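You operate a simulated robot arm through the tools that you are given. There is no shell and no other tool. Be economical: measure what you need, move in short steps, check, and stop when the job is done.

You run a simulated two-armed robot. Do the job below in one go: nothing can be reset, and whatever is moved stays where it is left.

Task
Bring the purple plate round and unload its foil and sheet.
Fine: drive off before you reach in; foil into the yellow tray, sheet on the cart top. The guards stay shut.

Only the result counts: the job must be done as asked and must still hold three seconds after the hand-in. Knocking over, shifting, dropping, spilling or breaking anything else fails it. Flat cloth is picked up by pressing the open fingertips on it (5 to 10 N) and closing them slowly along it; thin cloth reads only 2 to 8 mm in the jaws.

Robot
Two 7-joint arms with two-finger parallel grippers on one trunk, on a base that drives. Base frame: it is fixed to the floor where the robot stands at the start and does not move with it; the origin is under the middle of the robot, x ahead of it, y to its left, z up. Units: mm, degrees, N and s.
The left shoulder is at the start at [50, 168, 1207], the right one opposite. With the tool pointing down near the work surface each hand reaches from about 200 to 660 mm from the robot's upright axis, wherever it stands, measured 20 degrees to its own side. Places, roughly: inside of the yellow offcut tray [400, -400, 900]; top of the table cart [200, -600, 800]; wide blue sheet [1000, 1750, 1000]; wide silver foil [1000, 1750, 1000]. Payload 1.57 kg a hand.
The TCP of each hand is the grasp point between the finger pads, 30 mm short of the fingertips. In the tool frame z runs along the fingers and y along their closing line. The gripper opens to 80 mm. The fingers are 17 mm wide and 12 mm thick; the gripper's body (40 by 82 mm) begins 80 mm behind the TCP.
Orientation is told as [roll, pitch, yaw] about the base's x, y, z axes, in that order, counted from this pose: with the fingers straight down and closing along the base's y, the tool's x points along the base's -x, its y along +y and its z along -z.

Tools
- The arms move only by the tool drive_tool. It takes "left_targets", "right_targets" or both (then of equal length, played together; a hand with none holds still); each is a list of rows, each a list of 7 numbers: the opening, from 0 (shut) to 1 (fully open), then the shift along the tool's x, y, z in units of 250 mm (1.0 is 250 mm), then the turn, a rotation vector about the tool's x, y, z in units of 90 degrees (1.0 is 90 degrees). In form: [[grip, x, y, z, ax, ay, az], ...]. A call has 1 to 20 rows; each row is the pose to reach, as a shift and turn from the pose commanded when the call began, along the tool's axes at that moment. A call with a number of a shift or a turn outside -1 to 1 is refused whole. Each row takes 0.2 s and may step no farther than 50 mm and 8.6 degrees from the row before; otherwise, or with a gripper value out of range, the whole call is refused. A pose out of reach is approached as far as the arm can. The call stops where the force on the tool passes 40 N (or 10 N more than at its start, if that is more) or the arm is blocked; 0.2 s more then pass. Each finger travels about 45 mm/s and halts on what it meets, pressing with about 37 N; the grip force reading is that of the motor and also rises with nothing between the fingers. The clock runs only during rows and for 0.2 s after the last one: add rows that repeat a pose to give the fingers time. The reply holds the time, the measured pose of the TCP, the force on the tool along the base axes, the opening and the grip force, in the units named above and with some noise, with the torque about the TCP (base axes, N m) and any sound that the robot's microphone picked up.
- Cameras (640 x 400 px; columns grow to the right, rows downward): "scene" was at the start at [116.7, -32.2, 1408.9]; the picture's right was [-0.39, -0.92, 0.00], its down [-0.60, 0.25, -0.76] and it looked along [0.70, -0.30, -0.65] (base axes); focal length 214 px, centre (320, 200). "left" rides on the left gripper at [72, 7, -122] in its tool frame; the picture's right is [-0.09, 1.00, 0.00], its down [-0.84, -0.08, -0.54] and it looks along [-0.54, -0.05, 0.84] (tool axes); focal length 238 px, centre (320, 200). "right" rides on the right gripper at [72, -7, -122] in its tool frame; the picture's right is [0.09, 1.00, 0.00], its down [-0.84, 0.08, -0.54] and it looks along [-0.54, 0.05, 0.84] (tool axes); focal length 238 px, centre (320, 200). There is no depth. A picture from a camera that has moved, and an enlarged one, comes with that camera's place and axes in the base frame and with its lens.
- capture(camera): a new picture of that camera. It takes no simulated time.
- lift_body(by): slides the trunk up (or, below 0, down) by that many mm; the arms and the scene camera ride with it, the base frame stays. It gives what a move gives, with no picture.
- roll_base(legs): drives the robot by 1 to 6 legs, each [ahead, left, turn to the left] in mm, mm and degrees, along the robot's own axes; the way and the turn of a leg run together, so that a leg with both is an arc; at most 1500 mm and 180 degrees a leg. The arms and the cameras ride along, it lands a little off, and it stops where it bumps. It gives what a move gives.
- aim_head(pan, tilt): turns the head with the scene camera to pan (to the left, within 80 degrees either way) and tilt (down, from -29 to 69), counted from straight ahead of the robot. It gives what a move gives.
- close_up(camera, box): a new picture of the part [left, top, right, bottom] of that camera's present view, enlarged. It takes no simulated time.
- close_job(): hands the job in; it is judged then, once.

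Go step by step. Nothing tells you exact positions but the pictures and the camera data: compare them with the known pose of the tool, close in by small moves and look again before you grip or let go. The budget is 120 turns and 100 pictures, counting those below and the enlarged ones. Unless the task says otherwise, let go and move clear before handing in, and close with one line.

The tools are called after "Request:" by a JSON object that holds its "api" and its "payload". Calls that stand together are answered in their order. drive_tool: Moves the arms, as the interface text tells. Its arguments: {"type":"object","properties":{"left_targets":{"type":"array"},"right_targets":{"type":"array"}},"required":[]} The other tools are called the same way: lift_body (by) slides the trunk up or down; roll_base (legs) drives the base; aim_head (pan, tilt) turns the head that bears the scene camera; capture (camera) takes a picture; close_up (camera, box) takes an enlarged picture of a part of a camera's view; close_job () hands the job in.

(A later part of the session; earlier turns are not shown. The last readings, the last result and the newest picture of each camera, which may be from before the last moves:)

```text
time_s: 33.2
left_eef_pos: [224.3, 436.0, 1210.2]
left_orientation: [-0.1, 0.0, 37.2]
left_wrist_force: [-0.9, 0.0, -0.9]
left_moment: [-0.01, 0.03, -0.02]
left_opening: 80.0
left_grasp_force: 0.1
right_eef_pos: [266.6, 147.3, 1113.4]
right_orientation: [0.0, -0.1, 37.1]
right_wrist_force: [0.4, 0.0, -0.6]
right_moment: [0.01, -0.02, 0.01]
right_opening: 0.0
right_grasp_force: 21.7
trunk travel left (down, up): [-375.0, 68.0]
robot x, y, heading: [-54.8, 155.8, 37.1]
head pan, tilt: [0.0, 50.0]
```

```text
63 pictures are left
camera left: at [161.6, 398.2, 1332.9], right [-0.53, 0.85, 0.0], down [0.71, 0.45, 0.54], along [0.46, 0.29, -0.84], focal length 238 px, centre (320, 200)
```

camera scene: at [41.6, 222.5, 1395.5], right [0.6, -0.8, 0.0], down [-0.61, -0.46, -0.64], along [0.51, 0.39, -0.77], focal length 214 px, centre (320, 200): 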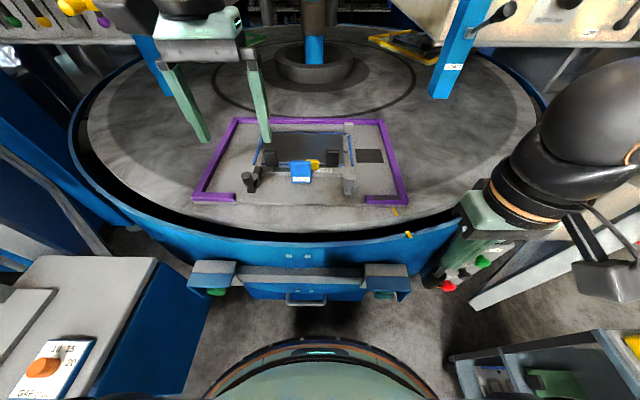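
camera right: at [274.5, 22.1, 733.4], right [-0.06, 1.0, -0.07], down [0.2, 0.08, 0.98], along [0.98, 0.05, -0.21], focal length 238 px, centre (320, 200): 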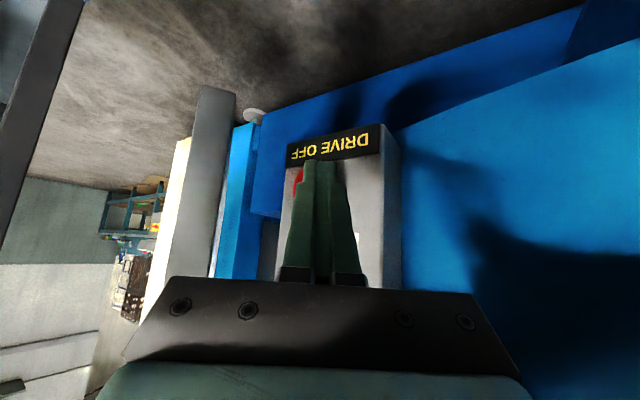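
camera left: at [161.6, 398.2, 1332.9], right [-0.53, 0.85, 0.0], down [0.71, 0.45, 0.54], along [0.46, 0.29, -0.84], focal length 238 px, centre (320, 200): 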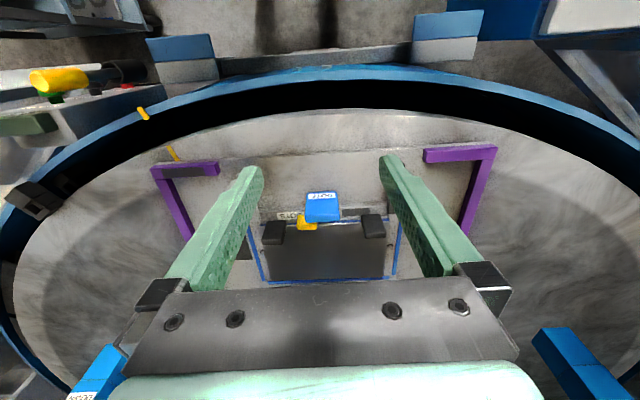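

I zoom on the stack from above.

Request:
{"api": "close_up", "payload": {"camera": "left", "box": [240, 180, 410, 286]}}

```text
3.76 times, centred on (325, 233) of left
camera zoom: at [161.6, 398.2, 1332.9], right [-0.53, 0.85, 0.0], down [0.71, 0.45, 0.54], along [0.46, 0.29, -0.84], focal length 897 px, centre (301, 76)
```

zoom: 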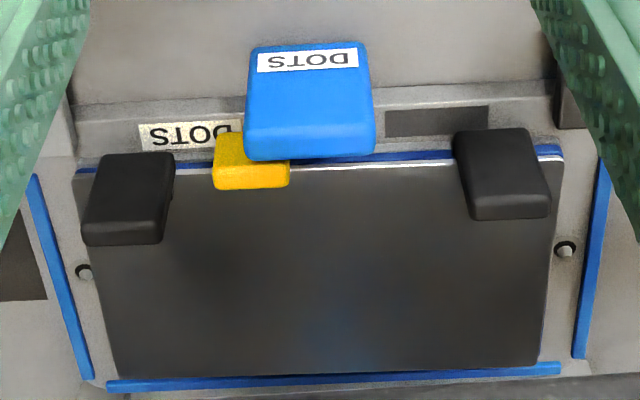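

I want a front-on look at how the tabs attach, so I lower the left hand with a forward tilt, staying short of the plate.

Request:
{"api": "drive_tool", "payload": {"left_targets": [[0.5, -0.01, 0.03, 0.09, 0, -0.08, 0], [0, -0.03, 0.06, 0.18, 0, -0.16, 0], [0, -0.05, 0.1, 0.27, 0, -0.25, 0], [0, -0.07, 0.13, 0.36, 0, -0.33, 0], [0, -0.09, 0.16, 0.45, 0, -0.42, 0], [0, -0.11, 0.19, 0.54, 0, -0.5, 0], [0, -0.11, 0.19, 0.56, 0, -0.5, 0]]}}

Request:
{"api": "capture", "payload": {"camera": "left"}}

```text
time_s: 34.8
left_eef_pos: [217.4, 489.0, 1069.5]
left_orientation: [-0.1, -45.1, 37.3]
left_wrist_force: [-0.3, 0.1, 0.0]
left_moment: [-0.03, 0.01, 0.0]
left_opening: 0.0
left_grasp_force: 21.4
right_eef_pos: [265.0, 146.2, 1113.3]
right_orientation: [0.1, 0.1, 37.2]
right_wrist_force: [-0.5, 0.3, -0.3]
right_moment: [-0.01, -0.01, -0.02]
right_opening: 0.2
right_grasp_force: 20.9
trunk travel left (down, up): [-375.0, 68.0]
robot x, y, heading: [-50.7, 152.1, 37.3]
head pan, tilt: [0.0, 50.0]
```

```text
61 pictures are left
camera left: at [103.1, 411.7, 1105.9], right [-0.55, 0.83, 0.06], down [0.21, 0.06, 0.98], along [0.81, 0.55, -0.21], focal length 238 px, centre (320, 200)
```

left: 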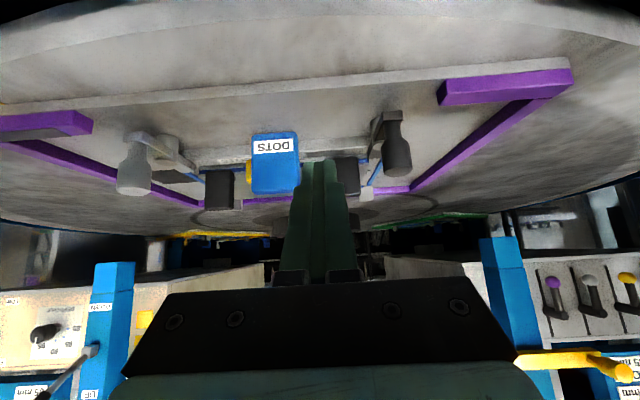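

Request:
{"api": "close_up", "payload": {"camera": "left", "box": [110, 95, 420, 225]}}

```text
2.06 times, centred on (265, 160) of left
camera zoom: at [103.1, 411.7, 1105.9], right [-0.55, 0.83, 0.06], down [0.21, 0.06, 0.98], along [0.81, 0.55, -0.21], focal length 492 px, centre (434, 283)
```

zoom: 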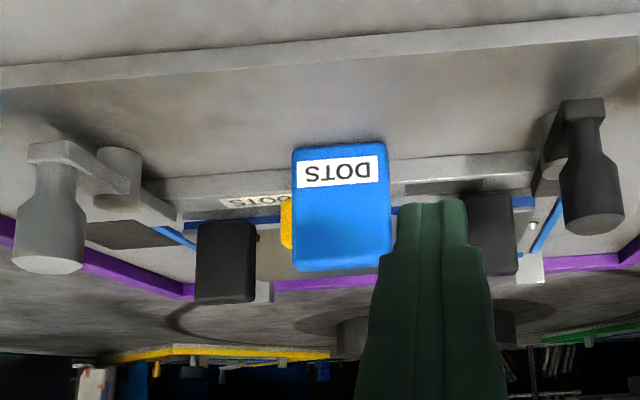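

The tabs stand upright about 45 mm tall on the front edge. I need to know the layer order, so I zoom hard on the front edge from the head camera.

Request:
{"api": "close_up", "payload": {"camera": "scene", "box": [304, 152, 352, 182]}}

Request:
{"api": "capture", "payload": {"camera": "scene"}}

```text
13.33 times, centred on (328, 167) of scene
camera zoom: at [40.6, 221.7, 1395.7], right [0.6, -0.8, 0.0], down [-0.61, -0.46, -0.64], along [0.51, 0.39, -0.77], focal length 2860 px, centre (213, 640)
```

zoom: 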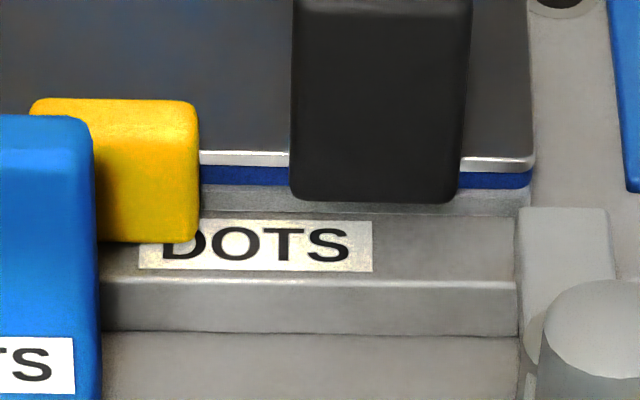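

```text
58 pictures are left
camera scene: at [40.6, 221.7, 1395.7], right [0.6, -0.8, 0.0], down [-0.61, -0.46, -0.64], along [0.51, 0.39, -0.77], focal length 214 px, centre (320, 200)
```

scene: 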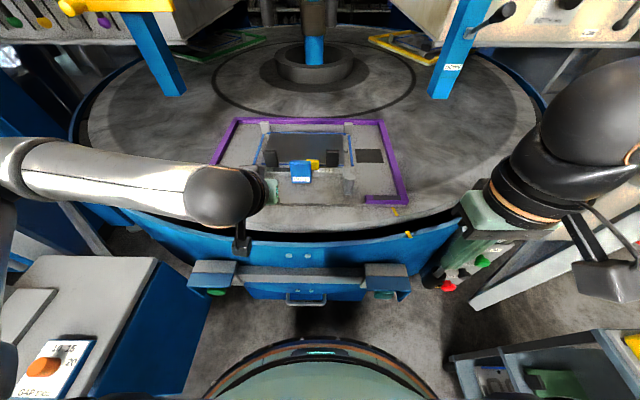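

The top layer is a silver-edged (metallic) foil, the blue sheet is right under it, then the DOTS die. The black tabs (about lat −34 and +132, 575 ahead, z 994–1043) seem to be the foil's grips; I bring both hands over with the jaws turned fore-and-aft.

Request:
{"api": "drive_tool", "payload": {"left_targets": [[0, -0.03, 0, -0.03, 0, 0.08, 0], [0, -0.07, 0, -0.07, 0, 0.16, 0], [0, -0.1, 0, -0.1, 0, 0.25, 0], [0, -0.13, 0, -0.13, 0, 0.33, 0], [0, -0.16, 0, -0.16, 0, 0.42, 0], [0, -0.2, 0, -0.2, 0, 0.5, 0], [0, -0.2, 0, -0.2, 0, 0.5, 0], [0, -0.2, 0, -0.2, 0, 0.5, 0], [0, -0.2, 0, -0.2, 0, 0.5, 0], [0, -0.2, 0, -0.2, 0, 0.5, 0], [0, -0.2, 0, -0.2, 0, 0.5, 0]], "right_targets": [[0, -0.06, 0.03, -0.01, 0, 0, -0.09], [0, -0.12, 0.06, -0.02, 0, 0, -0.18], [0, -0.18, 0.09, -0.03, 0, 0, -0.27], [0, -0.24, 0.12, -0.04, 0, 0, -0.36], [0, -0.3, 0.15, -0.05, 0, 0, -0.45], [0.2, -0.36, 0.18, -0.06, 0, 0, -0.54], [0.4, -0.42, 0.21, -0.07, 0, 0, -0.63], [0.6, -0.48, 0.24, -0.08, 0, 0, -0.72], [0.8, -0.54, 0.27, -0.09, 0, 0, -0.81], [0.8, -0.6, 0.3, -0.1, 0, 0, -0.9], [0.8, -0.66, 0.32, -0.1, 0, 0, -0.995]]}}

```text
time_s: 37.2
left_eef_pos: [217.3, 490.7, 1141.5]
left_orientation: [-0.1, -0.1, 37.2]
left_wrist_force: [-0.4, 0.2, -0.2]
left_moment: [-0.01, 0.0, 0.04]
left_opening: 0.0
left_grasp_force: 21.3
right_eef_pos: [246.9, 283.4, 1132.9]
right_orientation: [-0.2, 0.0, 126.5]
right_wrist_force: [-0.9, -0.3, 0.4]
right_moment: [0.0, 0.02, -0.03]
right_opening: 63.7
right_grasp_force: 0.0
right hand out of reach, approached as far as the arm can: row 9, 10, 11
trunk travel left (down, up): [-375.0, 68.0]
robot x, y, heading: [-51.7, 148.3, 37.0]
head pan, tilt: [0.0, 50.0]
```

The right arm is cramped at that height, so I slide the trunk up to get room and then bring both hands back down.

Request:
{"api": "lift_body", "payload": {"by": 65}}

Request:
{"api": "drive_tool", "payload": {"left_targets": [[0.2, -0.06, 0.01, 0.05, 0, 0, 0.08], [0.4, -0.12, 0.02, 0.1, 0, 0, 0.17], [0.6, -0.18, 0.03, 0.15, 0, 0, 0.25], [0.8, -0.24, 0.04, 0.2, 0, 0, 0.34], [0.8, -0.3, 0.05, 0.23, 0, 0, 0.42], [0.8, -0.36, 0.06, 0.23, 0, 0, 0.51], [0.8, -0.42, 0.07, 0.23, 0, 0, 0.6], [0.8, -0.46, 0.08, 0.23, 0, 0, 0.69], [0.8, -0.5, 0.08, 0.23, 0, 0, 0.78], [0.8, -0.55, 0.09, 0.23, 0, 0, 0.87], [0.8, -0.6, 0.1, 0.23, 0, 0, 0.96], [0.8, -0.63, 0.1, 0.23, 0, 0, 1.0]], "right_targets": [[0.8, 0, 0, 0.1, 0, 0, 0], [0.8, 0, 0, 0.2, 0, 0, 0], [0.8, 0, 0, 0.26, 0, 0, 0], [0.8, 0, 0, 0.26, 0, 0, 0], [0.8, 0, 0, 0.26, 0, 0, 0], [0.8, 0, 0, 0.26, 0, 0, 0], [0.8, 0, 0, 0.26, 0, 0, 0], [0.8, 0, 0, 0.26, 0, 0, 0], [0.8, 0, 0, 0.26, 0, 0, 0], [0.8, 0, 0, 0.26, 0, 0, 0], [0.8, 0, 0, 0.26, 0, 0, 0], [0.8, 0, 0, 0.26, 0, 0, 0]]}}

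Request:
{"api": "capture", "payload": {"camera": "scene"}}

```text
time_s: 38.2
left_eef_pos: [217.3, 490.2, 1207.2]
left_orientation: [-0.1, 0.1, 37.2]
left_wrist_force: [0.3, -0.3, 0.5]
left_moment: [0.02, 0.02, 0.0]
left_opening: 0.0
left_grasp_force: 21.0
right_eef_pos: [245.8, 283.2, 1197.2]
right_orientation: [0.0, -0.1, 126.4]
right_wrist_force: [0.3, 0.3, -0.4]
right_moment: [0.0, 0.0, -0.03]
right_opening: 63.9
right_grasp_force: 0.1
trunk travel left (down, up): [-440.0, 3.0]
robot x, y, heading: [-50.7, 147.1, 37.2]
head pan, tilt: [0.0, 50.0]
```

```text
time_s: 40.8
left_eef_pos: [175.6, 419.5, 1216.7]
left_orientation: [3.0, 0.5, -46.5]
left_wrist_force: [0.4, -0.7, 1.0]
left_moment: [0.02, 0.03, 0.0]
left_opening: 64.4
left_grasp_force: 0.0
left hand out of reach, approached as far as the arm can: row 6, 7, 8, 9, 10, 11, 12
right_eef_pos: [246.8, 280.1, 1148.3]
right_orientation: [-0.1, -0.1, 125.8]
right_wrist_force: [-0.3, 0.2, 0.4]
right_moment: [0.03, -0.01, -0.03]
right_opening: 64.0
right_grasp_force: 0.0
right hand out of reach, approached as far as the arm can: row 3, 4, 5, 6, 7, 8, 9, 10, 11, 12
trunk travel left (down, up): [-440.0, 3.0]
robot x, y, heading: [-56.2, 151.4, 37.0]
head pan, tilt: [0.0, 50.0]
```

```text
57 pictures are left
camera scene: at [40.0, 219.8, 1460.8], right [0.6, -0.8, 0.0], down [-0.61, -0.46, -0.64], along [0.51, 0.39, -0.76], focal length 214 px, centre (320, 200)
```

scene: 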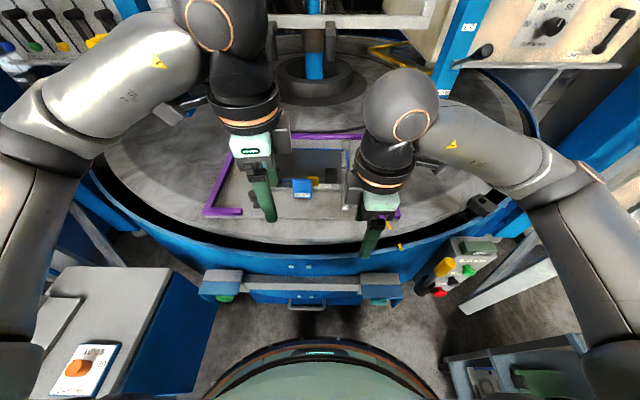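

The outward quarter-turn runs the wrists to their limits. I turn both hands back to straight and will grip the tabs sideways instead.

Request:
{"api": "drive_tool", "payload": {"left_targets": [[0.7, 0, 0, 0, 0, 0, -0.085], [0.7, 0, 0, 0, 0, 0, -0.17], [0.7, 0, 0, 0, 0, 0, -0.255], [0.7, 0, 0, 0, 0, 0, -0.34], [0.7, 0, 0, 0, 0, 0, -0.425], [0.7, 0, 0, 0, 0, 0, -0.51], [0.7, 0, 0, 0, 0, 0, -0.595], [0.7, 0, 0, 0, 0, 0, -0.68], [0.7, 0, 0, 0, 0, 0, -0.765], [0.7, 0, 0, 0, 0, 0, -0.85], [0.7, 0, 0, 0, 0, 0, -0.93]], "right_targets": [[0.7, 0, 0, 0, 0, 0, 0.09], [0.7, 0, 0, 0, 0, 0, 0.18], [0.7, 0, 0, 0, 0, 0, 0.27], [0.7, 0, 0, 0, 0, 0, 0.36], [0.7, 0, 0, 0, 0, 0, 0.45], [0.7, 0, 0, 0, 0, 0, 0.54], [0.7, 0, 0, 0, 0, 0, 0.63], [0.7, 0, 0, 0, 0, 0, 0.72], [0.7, 0, 0, 0, 0, 0, 0.81], [0.7, 0, 0, 0, 0, 0, 0.9], [0.7, 0, 0, 0, 0, 0, 0.984]]}}

```text
time_s: 43.2
left_eef_pos: [172.9, 418.5, 1215.6]
left_orientation: [0.7, -2.9, 37.6]
left_wrist_force: [0.0, 0.0, 0.4]
left_moment: [0.01, 0.01, 0.03]
left_opening: 56.3
left_grasp_force: 0.0
right_eef_pos: [246.5, 280.6, 1149.1]
right_orientation: [0.0, -0.2, 37.6]
right_wrist_force: [-0.1, -0.2, 0.3]
right_moment: [0.02, 0.01, -0.01]
right_opening: 55.9
right_grasp_force: 0.0
trunk travel left (down, up): [-440.0, 3.0]
robot x, y, heading: [-47.7, 148.9, 37.1]
head pan, tilt: [0.0, 50.0]
```

Both hands are straight again. I move them above the two black tabs at z≈1120.

Request:
{"api": "drive_tool", "payload": {"left_targets": [[0.6, -0.13, 0.03, 0.05, 0, 0.032, 0], [0.6, -0.27, 0.06, 0.1, 0, 0.032, 0], [0.6, -0.4, 0.09, 0.16, 0, 0.032, 0], [0.6, -0.54, 0.12, 0.22, 0, 0.032, 0], [0.6, -0.67, 0.15, 0.27, 0, 0.032, 0], [0.6, -0.81, 0.18, 0.33, 0, 0.032, 0], [0.6, -0.94, 0.215, 0.37, 0, 0.032, 0], [0.6, -0.94, 0.215, 0.37, 0, 0.032, 0]], "right_targets": [[0.55, -0.14, 0.024, 0.015, 0, 0, 0], [0.55, -0.28, 0.048, 0.03, 0, 0, 0], [0.55, -0.42, 0.072, 0.045, 0, 0, 0], [0.55, -0.56, 0.096, 0.06, 0, 0, 0], [0.55, -0.7, 0.12, 0.075, 0, 0, 0], [0.55, -0.84, 0.144, 0.09, 0, 0, 0], [0.55, -0.99, 0.168, 0.11, 0, 0, 0], [0.55, -0.99, 0.168, 0.11, 0, 0, 0]]}}

Request:
{"api": "capture", "payload": {"camera": "left"}}

Request:
{"api": "capture", "payload": {"camera": "right"}}

Request:
{"api": "close_up", "payload": {"camera": "scene", "box": [200, 100, 420, 230]}}

```text
time_s: 45.0
left_eef_pos: [331.5, 607.8, 1134.3]
left_orientation: [0.7, -0.1, 37.2]
left_wrist_force: [-0.4, -1.1, 0.5]
left_moment: [0.01, -0.01, -0.01]
left_opening: 47.9
left_grasp_force: 0.2
right_eef_pos: [415.8, 466.5, 1122.4]
right_orientation: [0.0, -0.3, 37.9]
right_wrist_force: [0.1, 0.1, -0.9]
right_moment: [-0.02, -0.03, 0.01]
right_opening: 43.7
right_grasp_force: 0.1
trunk travel left (down, up): [-440.0, 3.0]
robot x, y, heading: [-52.9, 147.9, 37.2]
head pan, tilt: [0.0, 50.0]
```

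```text
56 pictures are left
camera left: at [270.1, 567.0, 1256.7], right [-0.53, 0.85, 0.01], down [0.72, 0.44, 0.54], along [0.45, 0.3, -0.84], focal length 238 px, centre (320, 200)
```

left: 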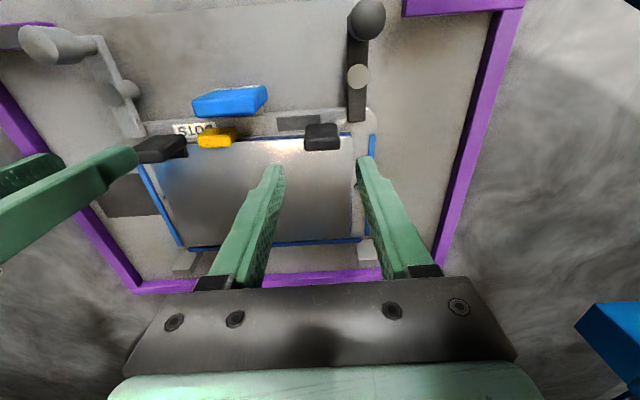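

```text
55 pictures are left
camera right: at [361.6, 415.0, 1243.5], right [-0.68, 0.73, 0.0], down [0.61, 0.57, 0.54], along [0.4, 0.37, -0.84], focal length 238 px, centre (320, 200)
```

right: 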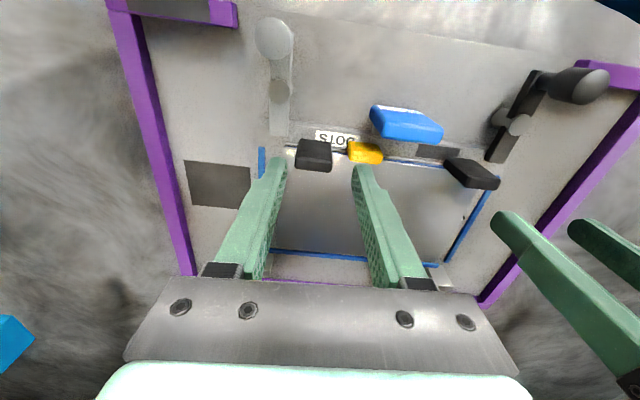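

```text
2.91 times, centred on (310, 165) of scene
camera zoom: at [40.3, 221.1, 1460.7], right [0.6, -0.8, 0.0], down [-0.61, -0.46, -0.64], along [0.51, 0.39, -0.77], focal length 624 px, centre (349, 302)
```

zoom: 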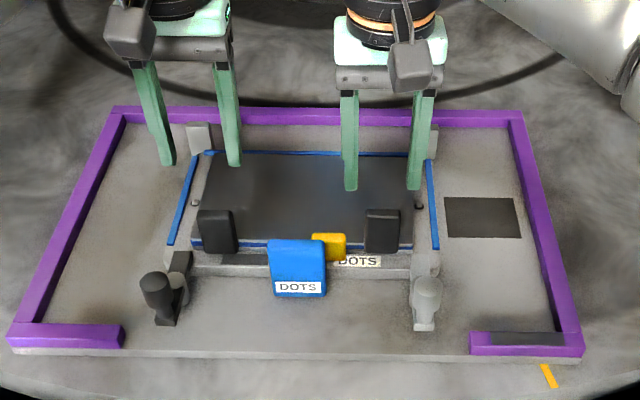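

From here the foil plainly is silver. Triangulating, I'm off by about 4 mm on the left tab and (17, −6) mm on the right; I correct, lower halfway and check.

Request:
{"api": "drive_tool", "payload": {"left_targets": [[0.6, -0.006, 0.014, 0, 0, 0, 0], [0.6, -0.006, 0.014, 0.1, 0, 0, 0], [0.6, -0.006, 0.014, 0.19, 0, 0, 0]], "right_targets": [[0.55, -0.068, -0.023, 0, 0, 0, 0.008], [0.55, -0.068, -0.023, 0.07, 0, 0, 0.008], [0.55, -0.068, -0.023, 0.14, 0, 0, 0.008]]}}

Request:
{"api": "capture", "payload": {"camera": "left"}}

Request:
{"api": "capture", "payload": {"camera": "right"}}

Request:
{"api": "close_up", "payload": {"camera": "scene", "box": [250, 125, 370, 200]}}

```text
time_s: 45.8
left_eef_pos: [329.7, 612.0, 1086.0]
left_orientation: [0.7, 0.0, 37.4]
left_wrist_force: [-0.2, 0.0, 0.0]
left_moment: [-0.01, -0.01, -0.01]
left_opening: 48.0
left_grasp_force: 0.1
right_eef_pos: [434.1, 472.1, 1086.8]
right_orientation: [0.1, 0.0, 37.1]
right_wrist_force: [-0.3, -0.3, -0.9]
right_moment: [-0.02, -0.01, -0.01]
right_opening: 43.9
right_grasp_force: 0.0
trunk travel left (down, up): [-440.0, 3.0]
robot x, y, heading: [-50.3, 146.3, 36.9]
head pan, tilt: [0.0, 50.0]
```

```text
53 pictures are left
camera left: at [268.6, 571.4, 1208.8], right [-0.53, 0.85, 0.01], down [0.72, 0.44, 0.54], along [0.45, 0.3, -0.84], focal length 238 px, centre (320, 200)
```

left: 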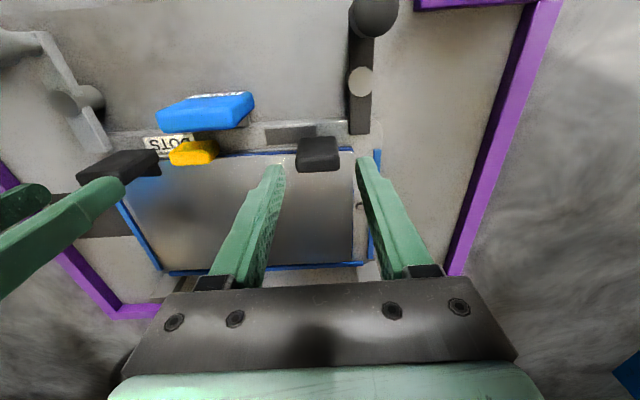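

```text
52 pictures are left
camera right: at [379.2, 421.8, 1208.3], right [-0.67, 0.74, 0.0], down [0.62, 0.57, 0.54], along [0.4, 0.37, -0.84], focal length 238 px, centre (320, 200)
```

right: 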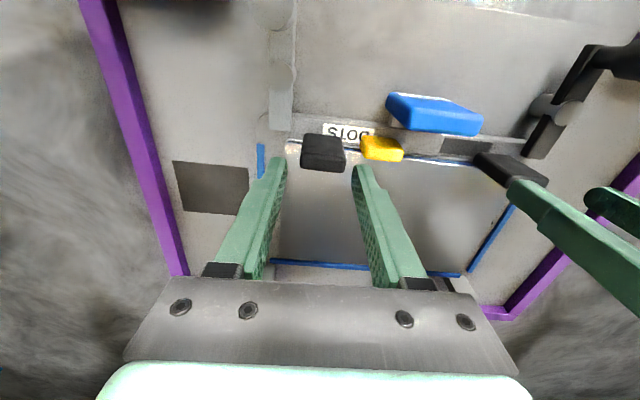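

```text
5.33 times, centred on (310, 162) of scene
camera zoom: at [40.7, 222.0, 1460.7], right [0.6, -0.8, 0.0], down [-0.61, -0.46, -0.64], along [0.51, 0.39, -0.77], focal length 1144 px, centre (373, 400)
```

zoom: 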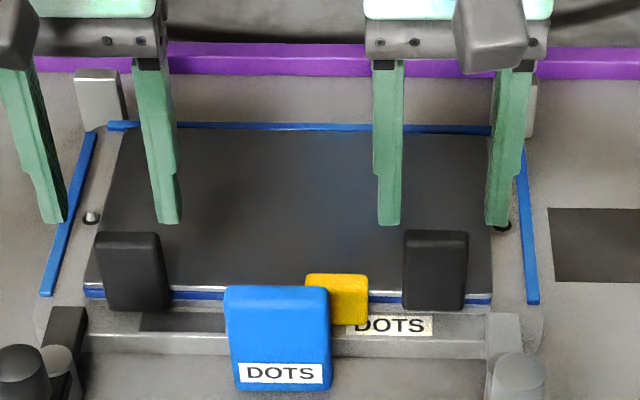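

Both hands are centred on their tabs (within 3 mm). I go down so the tips straddle the tabs above the yellow one, and close.

Request:
{"api": "drive_tool", "payload": {"left_targets": [[0.6, -0.008, 0.008, 0.05, 0, 0, 0], [0.6, -0.008, 0.008, 0.11, 0, 0, 0], [0.6, -0.008, 0.008, 0.16, 0, 0, 0], [0.4, -0.008, 0.008, 0.16, 0, 0, 0], [0.3, -0.008, 0.008, 0.16, 0, 0, 0], [0.2, -0.008, 0.008, 0.16, 0, 0, 0], [0, -0.008, 0.008, 0.16, 0, 0, 0], [0, -0.008, 0.008, 0.16, 0, 0, 0]], "right_targets": [[0.55, -0.006, 0.012, 0.05, 0, 0, 0], [0.55, -0.006, 0.012, 0.1, 0, 0, 0], [0.55, -0.006, 0.012, 0.15, 0, 0, 0], [0.4, -0.006, 0.012, 0.15, 0, 0, 0], [0.3, -0.006, 0.012, 0.15, 0, 0, 0], [0.2, -0.006, 0.012, 0.15, 0, 0, 0], [0, -0.006, 0.012, 0.15, 0, 0, 0], [0, -0.006, 0.012, 0.15, 0, 0, 0]]}}

Request:
{"api": "close_up", "payload": {"camera": "scene", "box": [250, 125, 370, 200]}}

```text
time_s: 47.6
left_eef_pos: [330.9, 614.6, 1046.6]
left_orientation: [0.7, 0.0, 37.4]
left_wrist_force: [-0.4, -3.6, 0.4]
left_moment: [-0.45, -0.37, -0.3]
left_opening: 35.6
left_grasp_force: 36.9
right_eef_pos: [433.5, 473.9, 1048.7]
right_orientation: [0.0, -0.3, 37.0]
right_wrist_force: [0.0, 2.4, 0.3]
right_moment: [-0.01, 0.05, -0.25]
right_opening: 35.2
right_grasp_force: 37.2
trunk travel left (down, up): [-440.0, 3.0]
robot x, y, heading: [-54.8, 152.3, 37.3]
head pan, tilt: [0.0, 50.0]
```

```text
5.33 times, centred on (310, 162) of scene
camera zoom: at [40.7, 221.6, 1460.6], right [0.6, -0.8, 0.0], down [-0.61, -0.46, -0.64], along [0.51, 0.39, -0.77], focal length 1144 px, centre (373, 400)
```

zoom: 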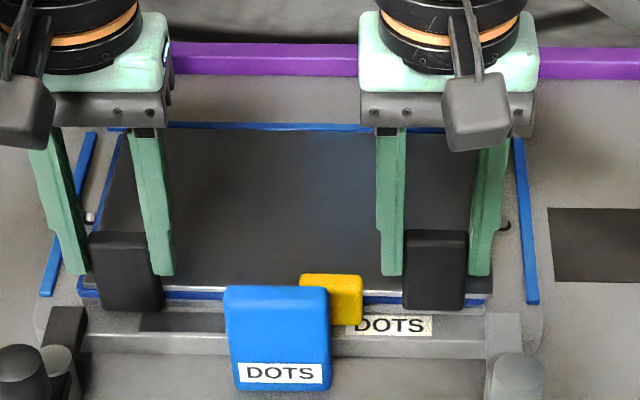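

Both tabs are held at 35 mm. I lift 15 mm slowly and look at what comes along.

Request:
{"api": "drive_tool", "payload": {"left_targets": [[0, 0, 0, -0.02, 0, 0, 0], [0, 0, 0, -0.04, 0, 0, 0], [0, 0, 0, -0.06, 0, 0, 0]], "right_targets": [[0, 0, 0, -0.02, 0, 0, 0], [0, 0, 0, -0.04, 0, 0, 0], [0, 0, 0, -0.06, 0, 0, 0]]}}

Request:
{"api": "close_up", "payload": {"camera": "scene", "box": [250, 125, 370, 200]}}

```text
time_s: 48.4
left_eef_pos: [328.6, 614.0, 1062.5]
left_orientation: [0.8, -0.1, 37.5]
left_wrist_force: [-1.2, 0.5, -1.7]
left_moment: [0.08, 0.32, 0.0]
left_opening: 35.6
left_grasp_force: 36.8
right_eef_pos: [434.3, 474.6, 1063.6]
right_orientation: [0.0, -0.1, 37.0]
right_wrist_force: [0.2, 1.0, -2.1]
right_moment: [-0.18, 0.02, -0.14]
right_opening: 35.5
right_grasp_force: 37.0
trunk travel left (down, up): [-440.0, 3.0]
robot x, y, heading: [-51.9, 150.3, 37.1]
head pan, tilt: [0.0, 50.0]
```

```text
5.33 times, centred on (310, 162) of scene
camera zoom: at [40.8, 222.0, 1460.6], right [0.6, -0.8, 0.0], down [-0.61, -0.46, -0.64], along [0.51, 0.39, -0.77], focal length 1144 px, centre (373, 400)
```

zoom: 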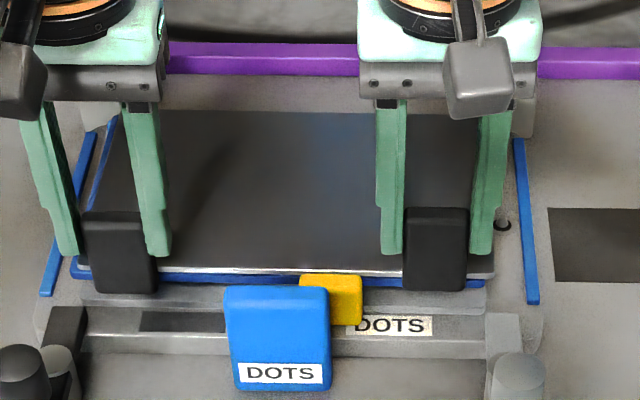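

Foil and blue sheet are lifting together; the yellow tab stays down. I zoom to see how they're joined and what yellow is.

Request:
{"api": "close_up", "payload": {"camera": "scene", "box": [260, 160, 310, 190]}}

Request:
{"api": "close_up", "payload": {"camera": "scene", "box": [300, 160, 350, 190]}}

Request:
{"api": "capture", "payload": {"camera": "right"}}

```text
12.80 times, centred on (285, 175) of scene
camera zoom: at [40.8, 222.0, 1460.6], right [0.6, -0.8, 0.0], down [-0.61, -0.46, -0.64], along [0.51, 0.39, -0.77], focal length 2745 px, centre (768, 520)
```

zoom: 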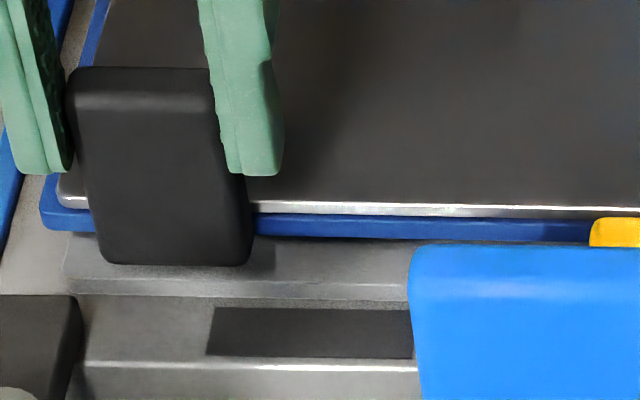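

```text
12.80 times, centred on (325, 175) of scene
camera zoom: at [40.8, 222.0, 1460.6], right [0.6, -0.8, 0.0], down [-0.61, -0.46, -0.64], along [0.51, 0.39, -0.77], focal length 2745 px, centre (256, 520)
```

zoom: 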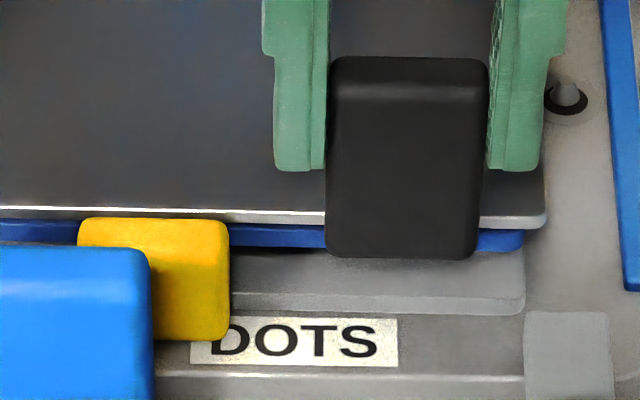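

```text
46 pictures are left
camera right: at [379.4, 425.3, 1185.8], right [-0.67, 0.74, 0.0], down [0.62, 0.57, 0.54], along [0.4, 0.37, -0.84], focal length 238 px, centre (320, 200)
```

right: 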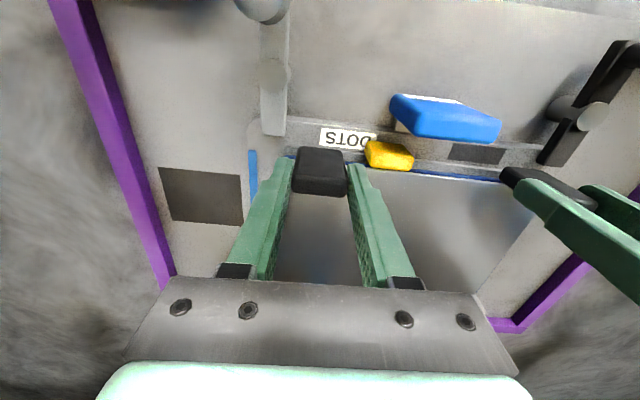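

The sheet has slid a few mm against the foil, which hints each tab may belong to a different layer. I raise only the right hand 10 mm to see whether foil and sheet part.

Request:
{"api": "drive_tool", "payload": {"right_targets": [[0, 0, 0, -0.02, 0, 0, 0], [0, 0, 0, -0.04, 0, 0, 0]]}}

Request:
{"api": "close_up", "payload": {"camera": "scene", "box": [256, 140, 352, 200]}}

Request:
{"api": "close_up", "payload": {"camera": "left", "box": [60, 90, 400, 290]}}

```text
time_s: 49.0
left_eef_pos: [331.3, 614.4, 1062.6]
left_orientation: [0.7, 0.0, 37.3]
left_wrist_force: [-1.9, -1.4, -0.5]
left_moment: [0.0, 0.26, -0.05]
left_opening: 35.5
left_grasp_force: 37.0
right_eef_pos: [434.1, 476.3, 1072.5]
right_orientation: [0.0, 0.0, 37.0]
right_wrist_force: [0.6, 1.8, -3.7]
right_moment: [-0.33, -0.22, -0.44]
right_opening: 35.6
right_grasp_force: 37.2
trunk travel left (down, up): [-440.0, 3.0]
robot x, y, heading: [-51.8, 150.2, 36.9]
head pan, tilt: [0.0, 50.0]
```

```text
6.67 times, centred on (304, 170) of scene
camera zoom: at [40.9, 222.1, 1460.6], right [0.6, -0.8, 0.0], down [-0.61, -0.46, -0.64], along [0.51, 0.39, -0.77], focal length 1430 px, centre (427, 400)
```

zoom: 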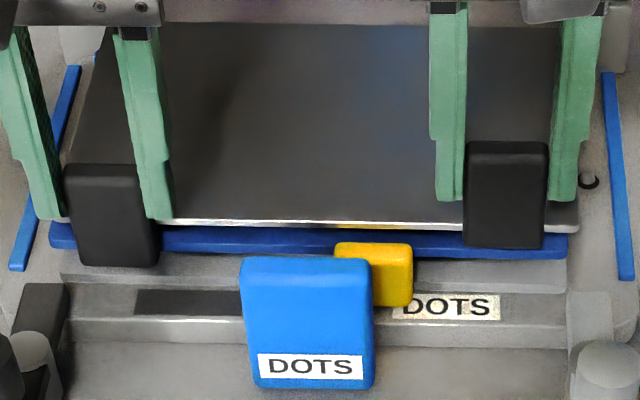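

```text
1.88 times, centred on (230, 190) of left
camera zoom: at [268.7, 574.2, 1184.5], right [-0.53, 0.85, 0.01], down [0.72, 0.44, 0.54], along [0.45, 0.3, -0.84], focal length 449 px, centre (489, 219)
```

zoom: 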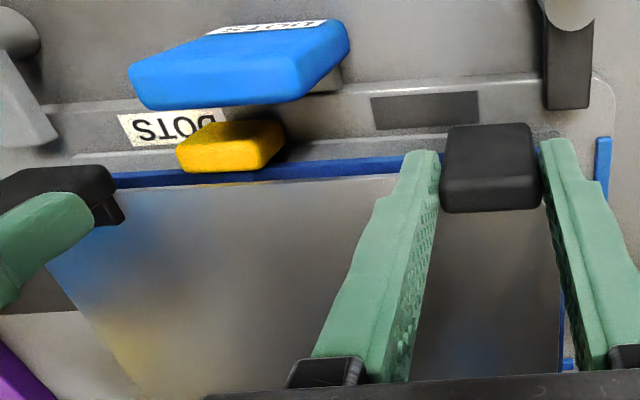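

A gap opened evenly between foil and sheet: the right tab carries the foil, the left tab the sheet. I raise the right hand 40 mm more to confirm.

Request:
{"api": "drive_tool", "payload": {"right_targets": [[0, 0, 0, -0.04, 0, 0, 0], [0, 0, 0, -0.08, 0, 0, 0], [0, 0, 0, -0.12, 0, 0, 0], [0, 0, 0, -0.16, 0, 0, 0]]}}

Request:
{"api": "close_up", "payload": {"camera": "scene", "box": [224, 100, 384, 200]}}

```text
time_s: 50.0
left_eef_pos: [329.6, 614.9, 1061.6]
left_orientation: [0.7, 0.0, 37.4]
left_wrist_force: [-0.7, -0.3, -1.3]
left_moment: [0.02, 0.24, -0.03]
left_opening: 35.4
left_grasp_force: 36.6
right_eef_pos: [432.0, 475.9, 1113.9]
right_orientation: [0.2, 0.0, 37.4]
right_wrist_force: [1.0, 1.6, -1.6]
right_moment: [-0.18, 0.0, -0.09]
right_opening: 35.5
right_grasp_force: 36.6
trunk travel left (down, up): [-440.0, 3.0]
robot x, y, heading: [-53.9, 150.1, 36.9]
head pan, tilt: [0.0, 50.0]
```

```text
4.00 times, centred on (304, 150) of scene
camera zoom: at [40.8, 222.1, 1460.6], right [0.6, -0.8, 0.0], down [-0.61, -0.46, -0.64], along [0.51, 0.39, -0.77], focal length 858 px, centre (384, 400)
```

zoom: 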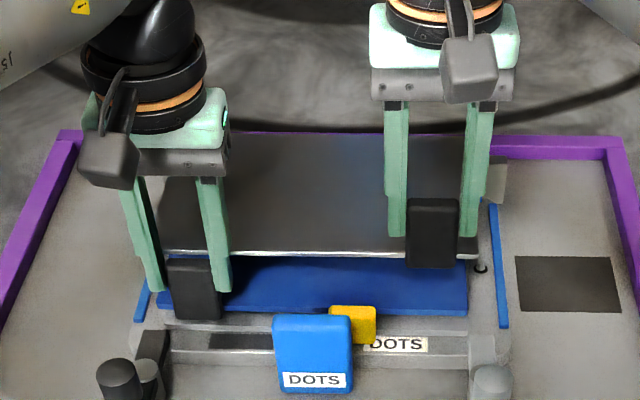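

Confirmed: right holds the foil, left the sheet, about 1.5 N each. I raise both together to clear the blue tab.

Request:
{"api": "drive_tool", "payload": {"left_targets": [[0, 0, 0, -0.05, 0, 0, 0], [0, 0, 0, -0.1, 0, 0, 0], [0, 0, 0, -0.15, 0, 0, 0], [0, 0, 0, -0.2, 0, 0, 0], [0, 0, 0, -0.25, 0, 0, 0], [0, 0, 0, -0.3, 0, 0, 0]], "right_targets": [[0, 0, 0, -0.05, 0, 0, 0], [0, 0, 0, -0.1, 0, 0, 0], [0, 0, 0, -0.15, 0, 0, 0], [0, 0, 0, -0.2, 0, 0, 0], [0, 0, 0, -0.25, 0, 0, 0], [0, 0, 0, -0.3, 0, 0, 0]]}}

Request:
{"api": "capture", "payload": {"camera": "scene"}}

```text
time_s: 51.4
left_eef_pos: [329.9, 614.5, 1137.6]
left_orientation: [0.6, 0.0, 37.5]
left_wrist_force: [-1.2, -0.1, -2.4]
left_moment: [0.0, 0.2, -0.03]
left_opening: 35.5
left_grasp_force: 36.8
right_eef_pos: [431.2, 473.6, 1189.0]
right_orientation: [0.0, -0.2, 37.1]
right_wrist_force: [1.2, 1.0, -1.5]
right_moment: [-0.11, -0.05, -0.21]
right_opening: 35.4
right_grasp_force: 36.8
trunk travel left (down, up): [-440.0, 3.0]
robot x, y, heading: [-49.5, 148.9, 37.2]
head pan, tilt: [0.0, 50.0]
```

```text
42 pictures are left
camera scene: at [40.1, 222.1, 1460.6], right [0.6, -0.8, 0.0], down [-0.61, -0.46, -0.64], along [0.51, 0.39, -0.77], focal length 214 px, centre (320, 200)
```

scene: 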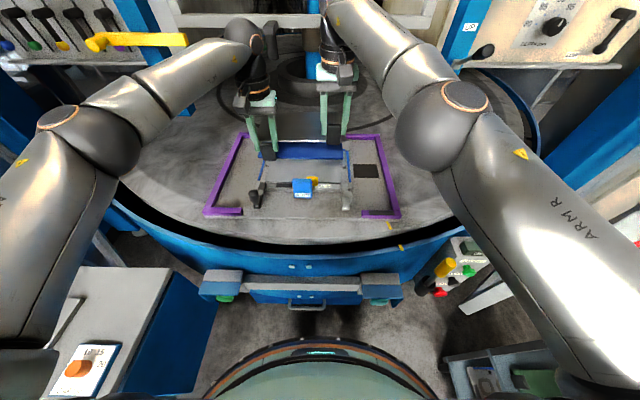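

Both are held clear. I pull both hands back toward me by 180 mm in step, over the front tabs.

Request:
{"api": "drive_tool", "payload": {"left_targets": [[0, 0.09, 0, 0, 0, 0, 0], [0, 0.18, 0, 0, 0, 0, 0], [0, 0.27, 0, 0, 0, 0, 0], [0, 0.36, 0, 0, 0, 0, 0], [0, 0.45, 0, 0, 0, 0, 0], [0, 0.54, 0, 0, 0, 0, 0], [0, 0.63, 0, 0, 0, 0, 0], [0, 0.72, 0, 0, 0, 0, 0]], "right_targets": [[0, 0.09, 0, 0, 0, 0, 0], [0, 0.18, 0, 0, 0, 0, 0], [0, 0.27, 0, 0, 0, 0, 0], [0, 0.36, 0, 0, 0, 0, 0], [0, 0.45, 0, 0, 0, 0, 0], [0, 0.54, 0, 0, 0, 0, 0], [0, 0.63, 0, 0, 0, 0, 0], [0, 0.72, 0, 0, 0, 0, 0]]}}

Request:
{"api": "aim_head", "payload": {"pan": -80, "tilt": 45}}

Request:
{"api": "capture", "payload": {"camera": "scene"}}

```text
time_s: 53.2
left_eef_pos: [186.6, 504.3, 1136.5]
left_orientation: [0.7, 0.0, 37.4]
left_wrist_force: [-0.1, 1.0, -2.3]
left_moment: [0.05, 0.22, 0.02]
left_opening: 35.4
left_grasp_force: 37.2
right_eef_pos: [375.5, 486.1, 1250.0]
right_orientation: [0.1, 0.1, 37.2]
right_wrist_force: [-0.3, 0.4, -1.6]
right_moment: [-0.2, 0.07, 0.04]
right_opening: 35.5
right_grasp_force: 37.5
right hand out of reach, approached as far as the arm can: row 1, 2, 3, 4, 5, 6, 7, 8
trunk travel left (down, up): [-440.0, 3.0]
robot x, y, heading: [-50.7, 152.4, 37.0]
head pan, tilt: [0.0, 50.0]
```

```text
time_s: 54.7
left_eef_pos: [187.8, 504.3, 1136.7]
left_orientation: [0.7, 0.0, 37.3]
left_wrist_force: [0.3, -0.2, -1.6]
left_moment: [0.01, 0.22, -0.03]
left_opening: 35.4
left_grasp_force: 37.2
right_eef_pos: [376.6, 485.2, 1248.7]
right_orientation: [0.2, 0.2, 37.3]
right_wrist_force: [-0.3, 0.8, -1.7]
right_moment: [-0.2, 0.0, -0.03]
right_opening: 35.4
right_grasp_force: 37.0
trunk travel left (down, up): [-440.0, 3.0]
robot x, y, heading: [-52.3, 147.8, 36.8]
head pan, tilt: [-80.0, 45.0]
```

```text
41 pictures are left
camera scene: at [39.1, 120.3, 1467.5], right [-0.68, -0.73, 0.0], down [-0.52, 0.48, -0.71], along [0.52, -0.48, -0.71], focal length 214 px, centre (320, 200)
```

scene: 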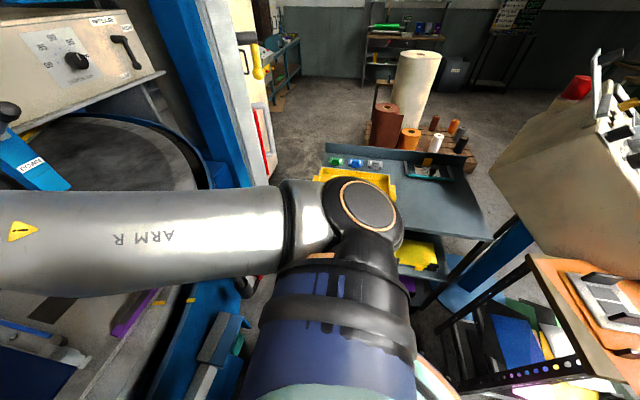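

The right arm clipped upward and left at its limit, though the foil is still held. I bring it down and out to the right, then inward in small steps.

Request:
{"api": "drive_tool", "payload": {"right_targets": [[0, 0, -0.08, 0.08, 0, 0, 0], [0, 0, -0.18, 0.16, 0, 0, 0], [0, 0, -0.3, 0.2, 0, 0, 0], [0, 0, -0.44, 0.22, 0, 0, 0], [0, 0, -0.55, 0.22, 0, 0, 0], [0, 0.08, -0.6, 0.22, 0, 0, 0], [0, 0.18, -0.6, 0.22, 0, 0, 0], [0, 0.28, -0.6, 0.22, 0, 0, 0], [0, 0.38, -0.6, 0.22, 0, 0, 0], [0, 0.46, -0.6, 0.22, 0, 0, 0]]}}

Request:
{"api": "aim_head", "payload": {"pan": -20, "tilt": 50}}

Request:
{"api": "capture", "payload": {"camera": "scene"}}

```text
time_s: 56.9
left_eef_pos: [187.3, 503.6, 1136.0]
left_orientation: [0.8, -0.1, 37.4]
left_wrist_force: [0.3, 0.1, -1.3]
left_moment: [0.01, 0.23, -0.02]
left_opening: 35.4
left_grasp_force: 36.8
right_eef_pos: [387.2, 487.0, 1229.9]
right_orientation: [-0.1, -0.2, 37.1]
right_wrist_force: [-0.8, 0.2, -1.3]
right_moment: [-0.19, 0.04, 0.01]
right_opening: 35.4
right_grasp_force: 37.5
right hand out of reach, approached as far as the arm can: row 1, 2, 3, 4, 5, 6, 7, 8, 9, 10
trunk travel left (down, up): [-440.0, 3.0]
robot x, y, heading: [-53.6, 149.3, 36.9]
head pan, tilt: [-80.0, 45.0]
```

```text
time_s: 58.2
left_eef_pos: [188.1, 504.2, 1137.0]
left_orientation: [0.8, 0.0, 37.3]
left_wrist_force: [-0.7, 0.4, -2.1]
left_moment: [0.0, 0.16, 0.01]
left_opening: 35.2
left_grasp_force: 36.7
right_eef_pos: [386.8, 487.3, 1229.4]
right_orientation: [-0.1, -0.2, 37.1]
right_wrist_force: [0.5, 0.5, -2.1]
right_moment: [-0.2, 0.02, 0.01]
right_opening: 35.4
right_grasp_force: 37.0
trunk travel left (down, up): [-440.0, 3.0]
robot x, y, heading: [-49.5, 151.1, 37.2]
head pan, tilt: [-20.0, 50.0]
```

```text
40 pictures are left
camera scene: at [53.1, 198.2, 1460.6], right [0.29, -0.96, 0.0], down [-0.73, -0.23, -0.64], along [0.61, 0.19, -0.77], focal length 214 px, centre (320, 200)
```

scene: 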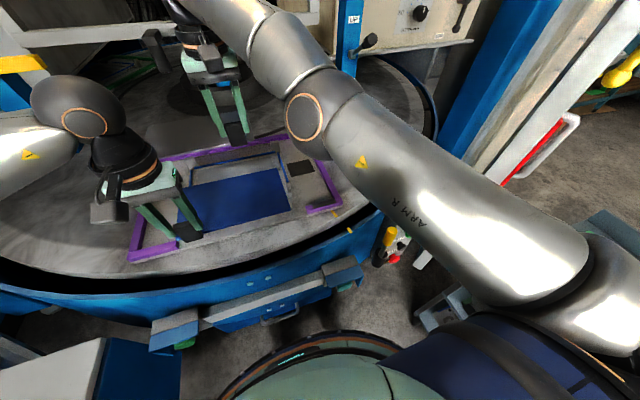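

The right arm is wedged at its limit up high. I shift the left hand (sheet) 150 mm outward to make room and return the right hand to its earlier good pose, so it can go lower and retract there.

Request:
{"api": "drive_tool", "payload": {"left_targets": [[0, 0, 0.12, 0, 0, 0, 0], [0, 0, 0.24, 0, 0, 0, 0], [0, 0, 0.36, 0, 0, 0, 0], [0, 0, 0.48, 0, 0, 0, 0], [0, 0, 0.6, 0, 0, 0, 0]], "right_targets": [[0, -0.02, -0.03, 0.03, 0, 0, 0], [0, -0.04, -0.06, 0.06, 0, 0, 0], [0, -0.07, -0.09, 0.1, 0, 0, 0], [0, -0.09, -0.12, 0.13, 0, 0, 0], [0, -0.11, -0.15, 0.16, 0, 0, 0]]}}

```text
time_s: 59.4
left_eef_pos: [98.0, 624.1, 1139.6]
left_orientation: [0.7, 0.0, 37.4]
left_wrist_force: [0.1, -0.4, -2.1]
left_moment: [0.02, 0.26, 0.01]
left_opening: 35.5
left_grasp_force: 36.7
right_eef_pos: [430.3, 477.0, 1188.2]
right_orientation: [0.1, -0.1, 37.1]
right_wrist_force: [0.2, 0.8, -2.0]
right_moment: [-0.21, -0.02, 0.03]
right_opening: 35.5
right_grasp_force: 36.8
trunk travel left (down, up): [-440.0, 3.0]
robot x, y, heading: [-51.8, 149.4, 37.2]
head pan, tilt: [-20.0, 50.0]
```

The right hand is back in its good pose. Now down to z≈1130, then inward, as on the way out.

Request:
{"api": "drive_tool", "payload": {"right_targets": [[0, 0, -0.03, 0.09, 0, 0, 0], [0, 0, -0.06, 0.18, 0, 0, 0], [0, 0, -0.09, 0.24, 0, 0, 0], [0, 0.1, -0.1, 0.24, 0, 0, 0], [0, 0.2, -0.12, 0.23, 0, 0, 0], [0, 0.3, -0.14, 0.22, 0, 0, 0], [0, 0.4, -0.16, 0.21, 0, 0, 0], [0, 0.5, -0.18, 0.2, 0, 0, 0], [0, 0.6, -0.2, 0.2, 0, 0, 0], [0, 0.7, -0.22, 0.2, 0, 0, 0], [0, 0.8, -0.24, 0.2, 0, 0, 0]]}}

Request:
{"api": "capture", "payload": {"camera": "scene"}}

```text
time_s: 61.8
left_eef_pos: [96.5, 623.6, 1139.1]
left_orientation: [0.7, 0.0, 37.4]
left_wrist_force: [-0.5, -0.5, -2.5]
left_moment: [0.0, 0.21, -0.02]
left_opening: 35.5
left_grasp_force: 37.2
right_eef_pos: [422.4, 485.7, 1157.2]
right_orientation: [-0.2, 0.0, 37.1]
right_wrist_force: [0.1, 0.4, -1.7]
right_moment: [-0.22, 0.02, 0.02]
right_opening: 35.6
right_grasp_force: 37.3
right hand out of reach, approached as far as the arm can: row 1, 2, 3, 4, 5, 6, 7, 8, 9, 10, 11
trunk travel left (down, up): [-440.0, 3.0]
robot x, y, heading: [-54.0, 147.2, 37.3]
head pan, tilt: [-20.0, 50.0]
```

```text
39 pictures are left
camera scene: at [53.0, 198.3, 1460.6], right [0.29, -0.96, 0.0], down [-0.73, -0.23, -0.64], along [0.61, 0.19, -0.77], focal length 214 px, centre (320, 200)
```

scene: 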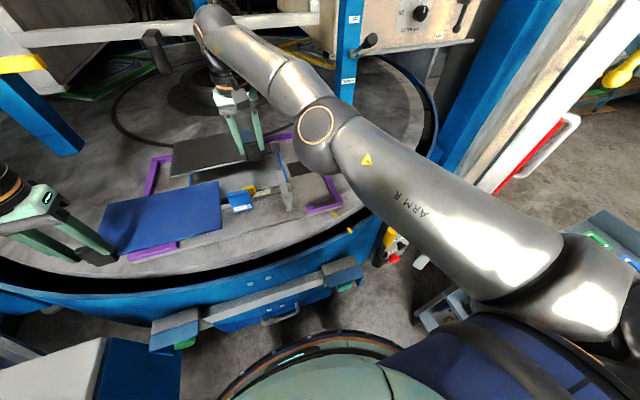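

The elbow has drifted inward and a joint is at its limit. I try easing it by turning the right hand 30° clockwise, then retracting.

Request:
{"api": "drive_tool", "payload": {"right_targets": [[0, 0, 0, 0, 0, 0, 0.09], [0, 0, 0, 0, 0, 0, 0.18], [0, 0, 0, 0, 0, 0, 0.27], [0, 0, 0, 0, 0, 0, 0.35], [0, 0.08, 0, 0, 0, 0, 0.35], [0, 0.16, 0, 0, 0, 0, 0.35], [0, 0.24, 0, 0, 0, 0, 0.35]]}}

```text
time_s: 63.4
left_eef_pos: [97.6, 623.1, 1139.2]
left_orientation: [0.6, -0.1, 37.4]
left_wrist_force: [-1.0, -0.9, -2.9]
left_moment: [0.03, 0.21, -0.01]
left_opening: 35.5
left_grasp_force: 36.8
right_eef_pos: [372.1, 453.4, 1156.1]
right_orientation: [0.1, -0.2, 5.6]
right_wrist_force: [-0.9, 0.1, -1.6]
right_moment: [-0.15, 0.13, 0.01]
right_opening: 35.6
right_grasp_force: 37.0
trunk travel left (down, up): [-440.0, 3.0]
robot x, y, heading: [-52.4, 149.4, 37.0]
head pan, tilt: [-20.0, 50.0]
```

That freed it. I bring the right hand further in and to the right.

Request:
{"api": "drive_tool", "payload": {"right_targets": [[0, 0.05, -0.12, 0, 0, 0, 0.03], [0, 0.1, -0.24, 0, 0, 0, 0.06], [0, 0.15, -0.37, 0, 0, 0, 0.09], [0, 0.2, -0.49, 0, 0, 0, 0.12], [0, 0.26, -0.61, 0, 0, 0, 0.15], [0, 0.31, -0.73, 0, 0, 0, 0.15], [0, 0.42, -0.8, 0, 0, 0, 0.15], [0, 0.52, -0.87, 0, 0, 0, 0.15]]}}

Request:
{"api": "capture", "payload": {"camera": "scene"}}

```text
time_s: 65.2
left_eef_pos: [96.3, 622.9, 1139.6]
left_orientation: [0.7, 0.0, 37.4]
left_wrist_force: [0.3, -0.2, -2.2]
left_moment: [0.05, 0.24, 0.03]
left_opening: 35.4
left_grasp_force: 36.9
right_eef_pos: [263.2, 225.5, 1155.0]
right_orientation: [0.1, -0.1, -8.0]
right_wrist_force: [-0.3, 0.0, -2.4]
right_moment: [-0.15, 0.16, -0.01]
right_opening: 35.5
right_grasp_force: 36.9
trunk travel left (down, up): [-440.0, 3.0]
robot x, y, heading: [-50.8, 149.7, 37.4]
head pan, tilt: [-20.0, 50.0]
```

```text
38 pictures are left
camera scene: at [52.9, 197.7, 1460.7], right [0.29, -0.96, 0.0], down [-0.73, -0.23, -0.64], along [0.61, 0.19, -0.77], focal length 214 px, centre (320, 200)
```

scene: 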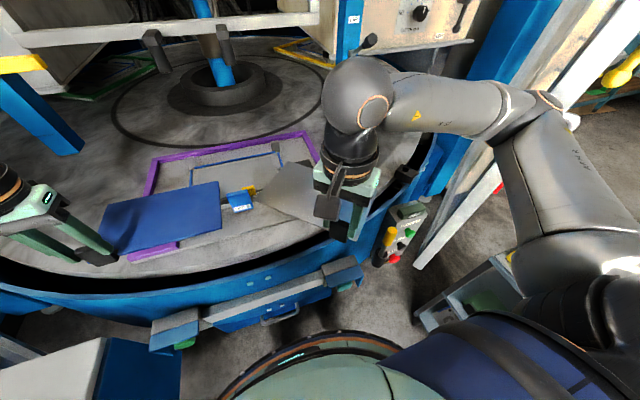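

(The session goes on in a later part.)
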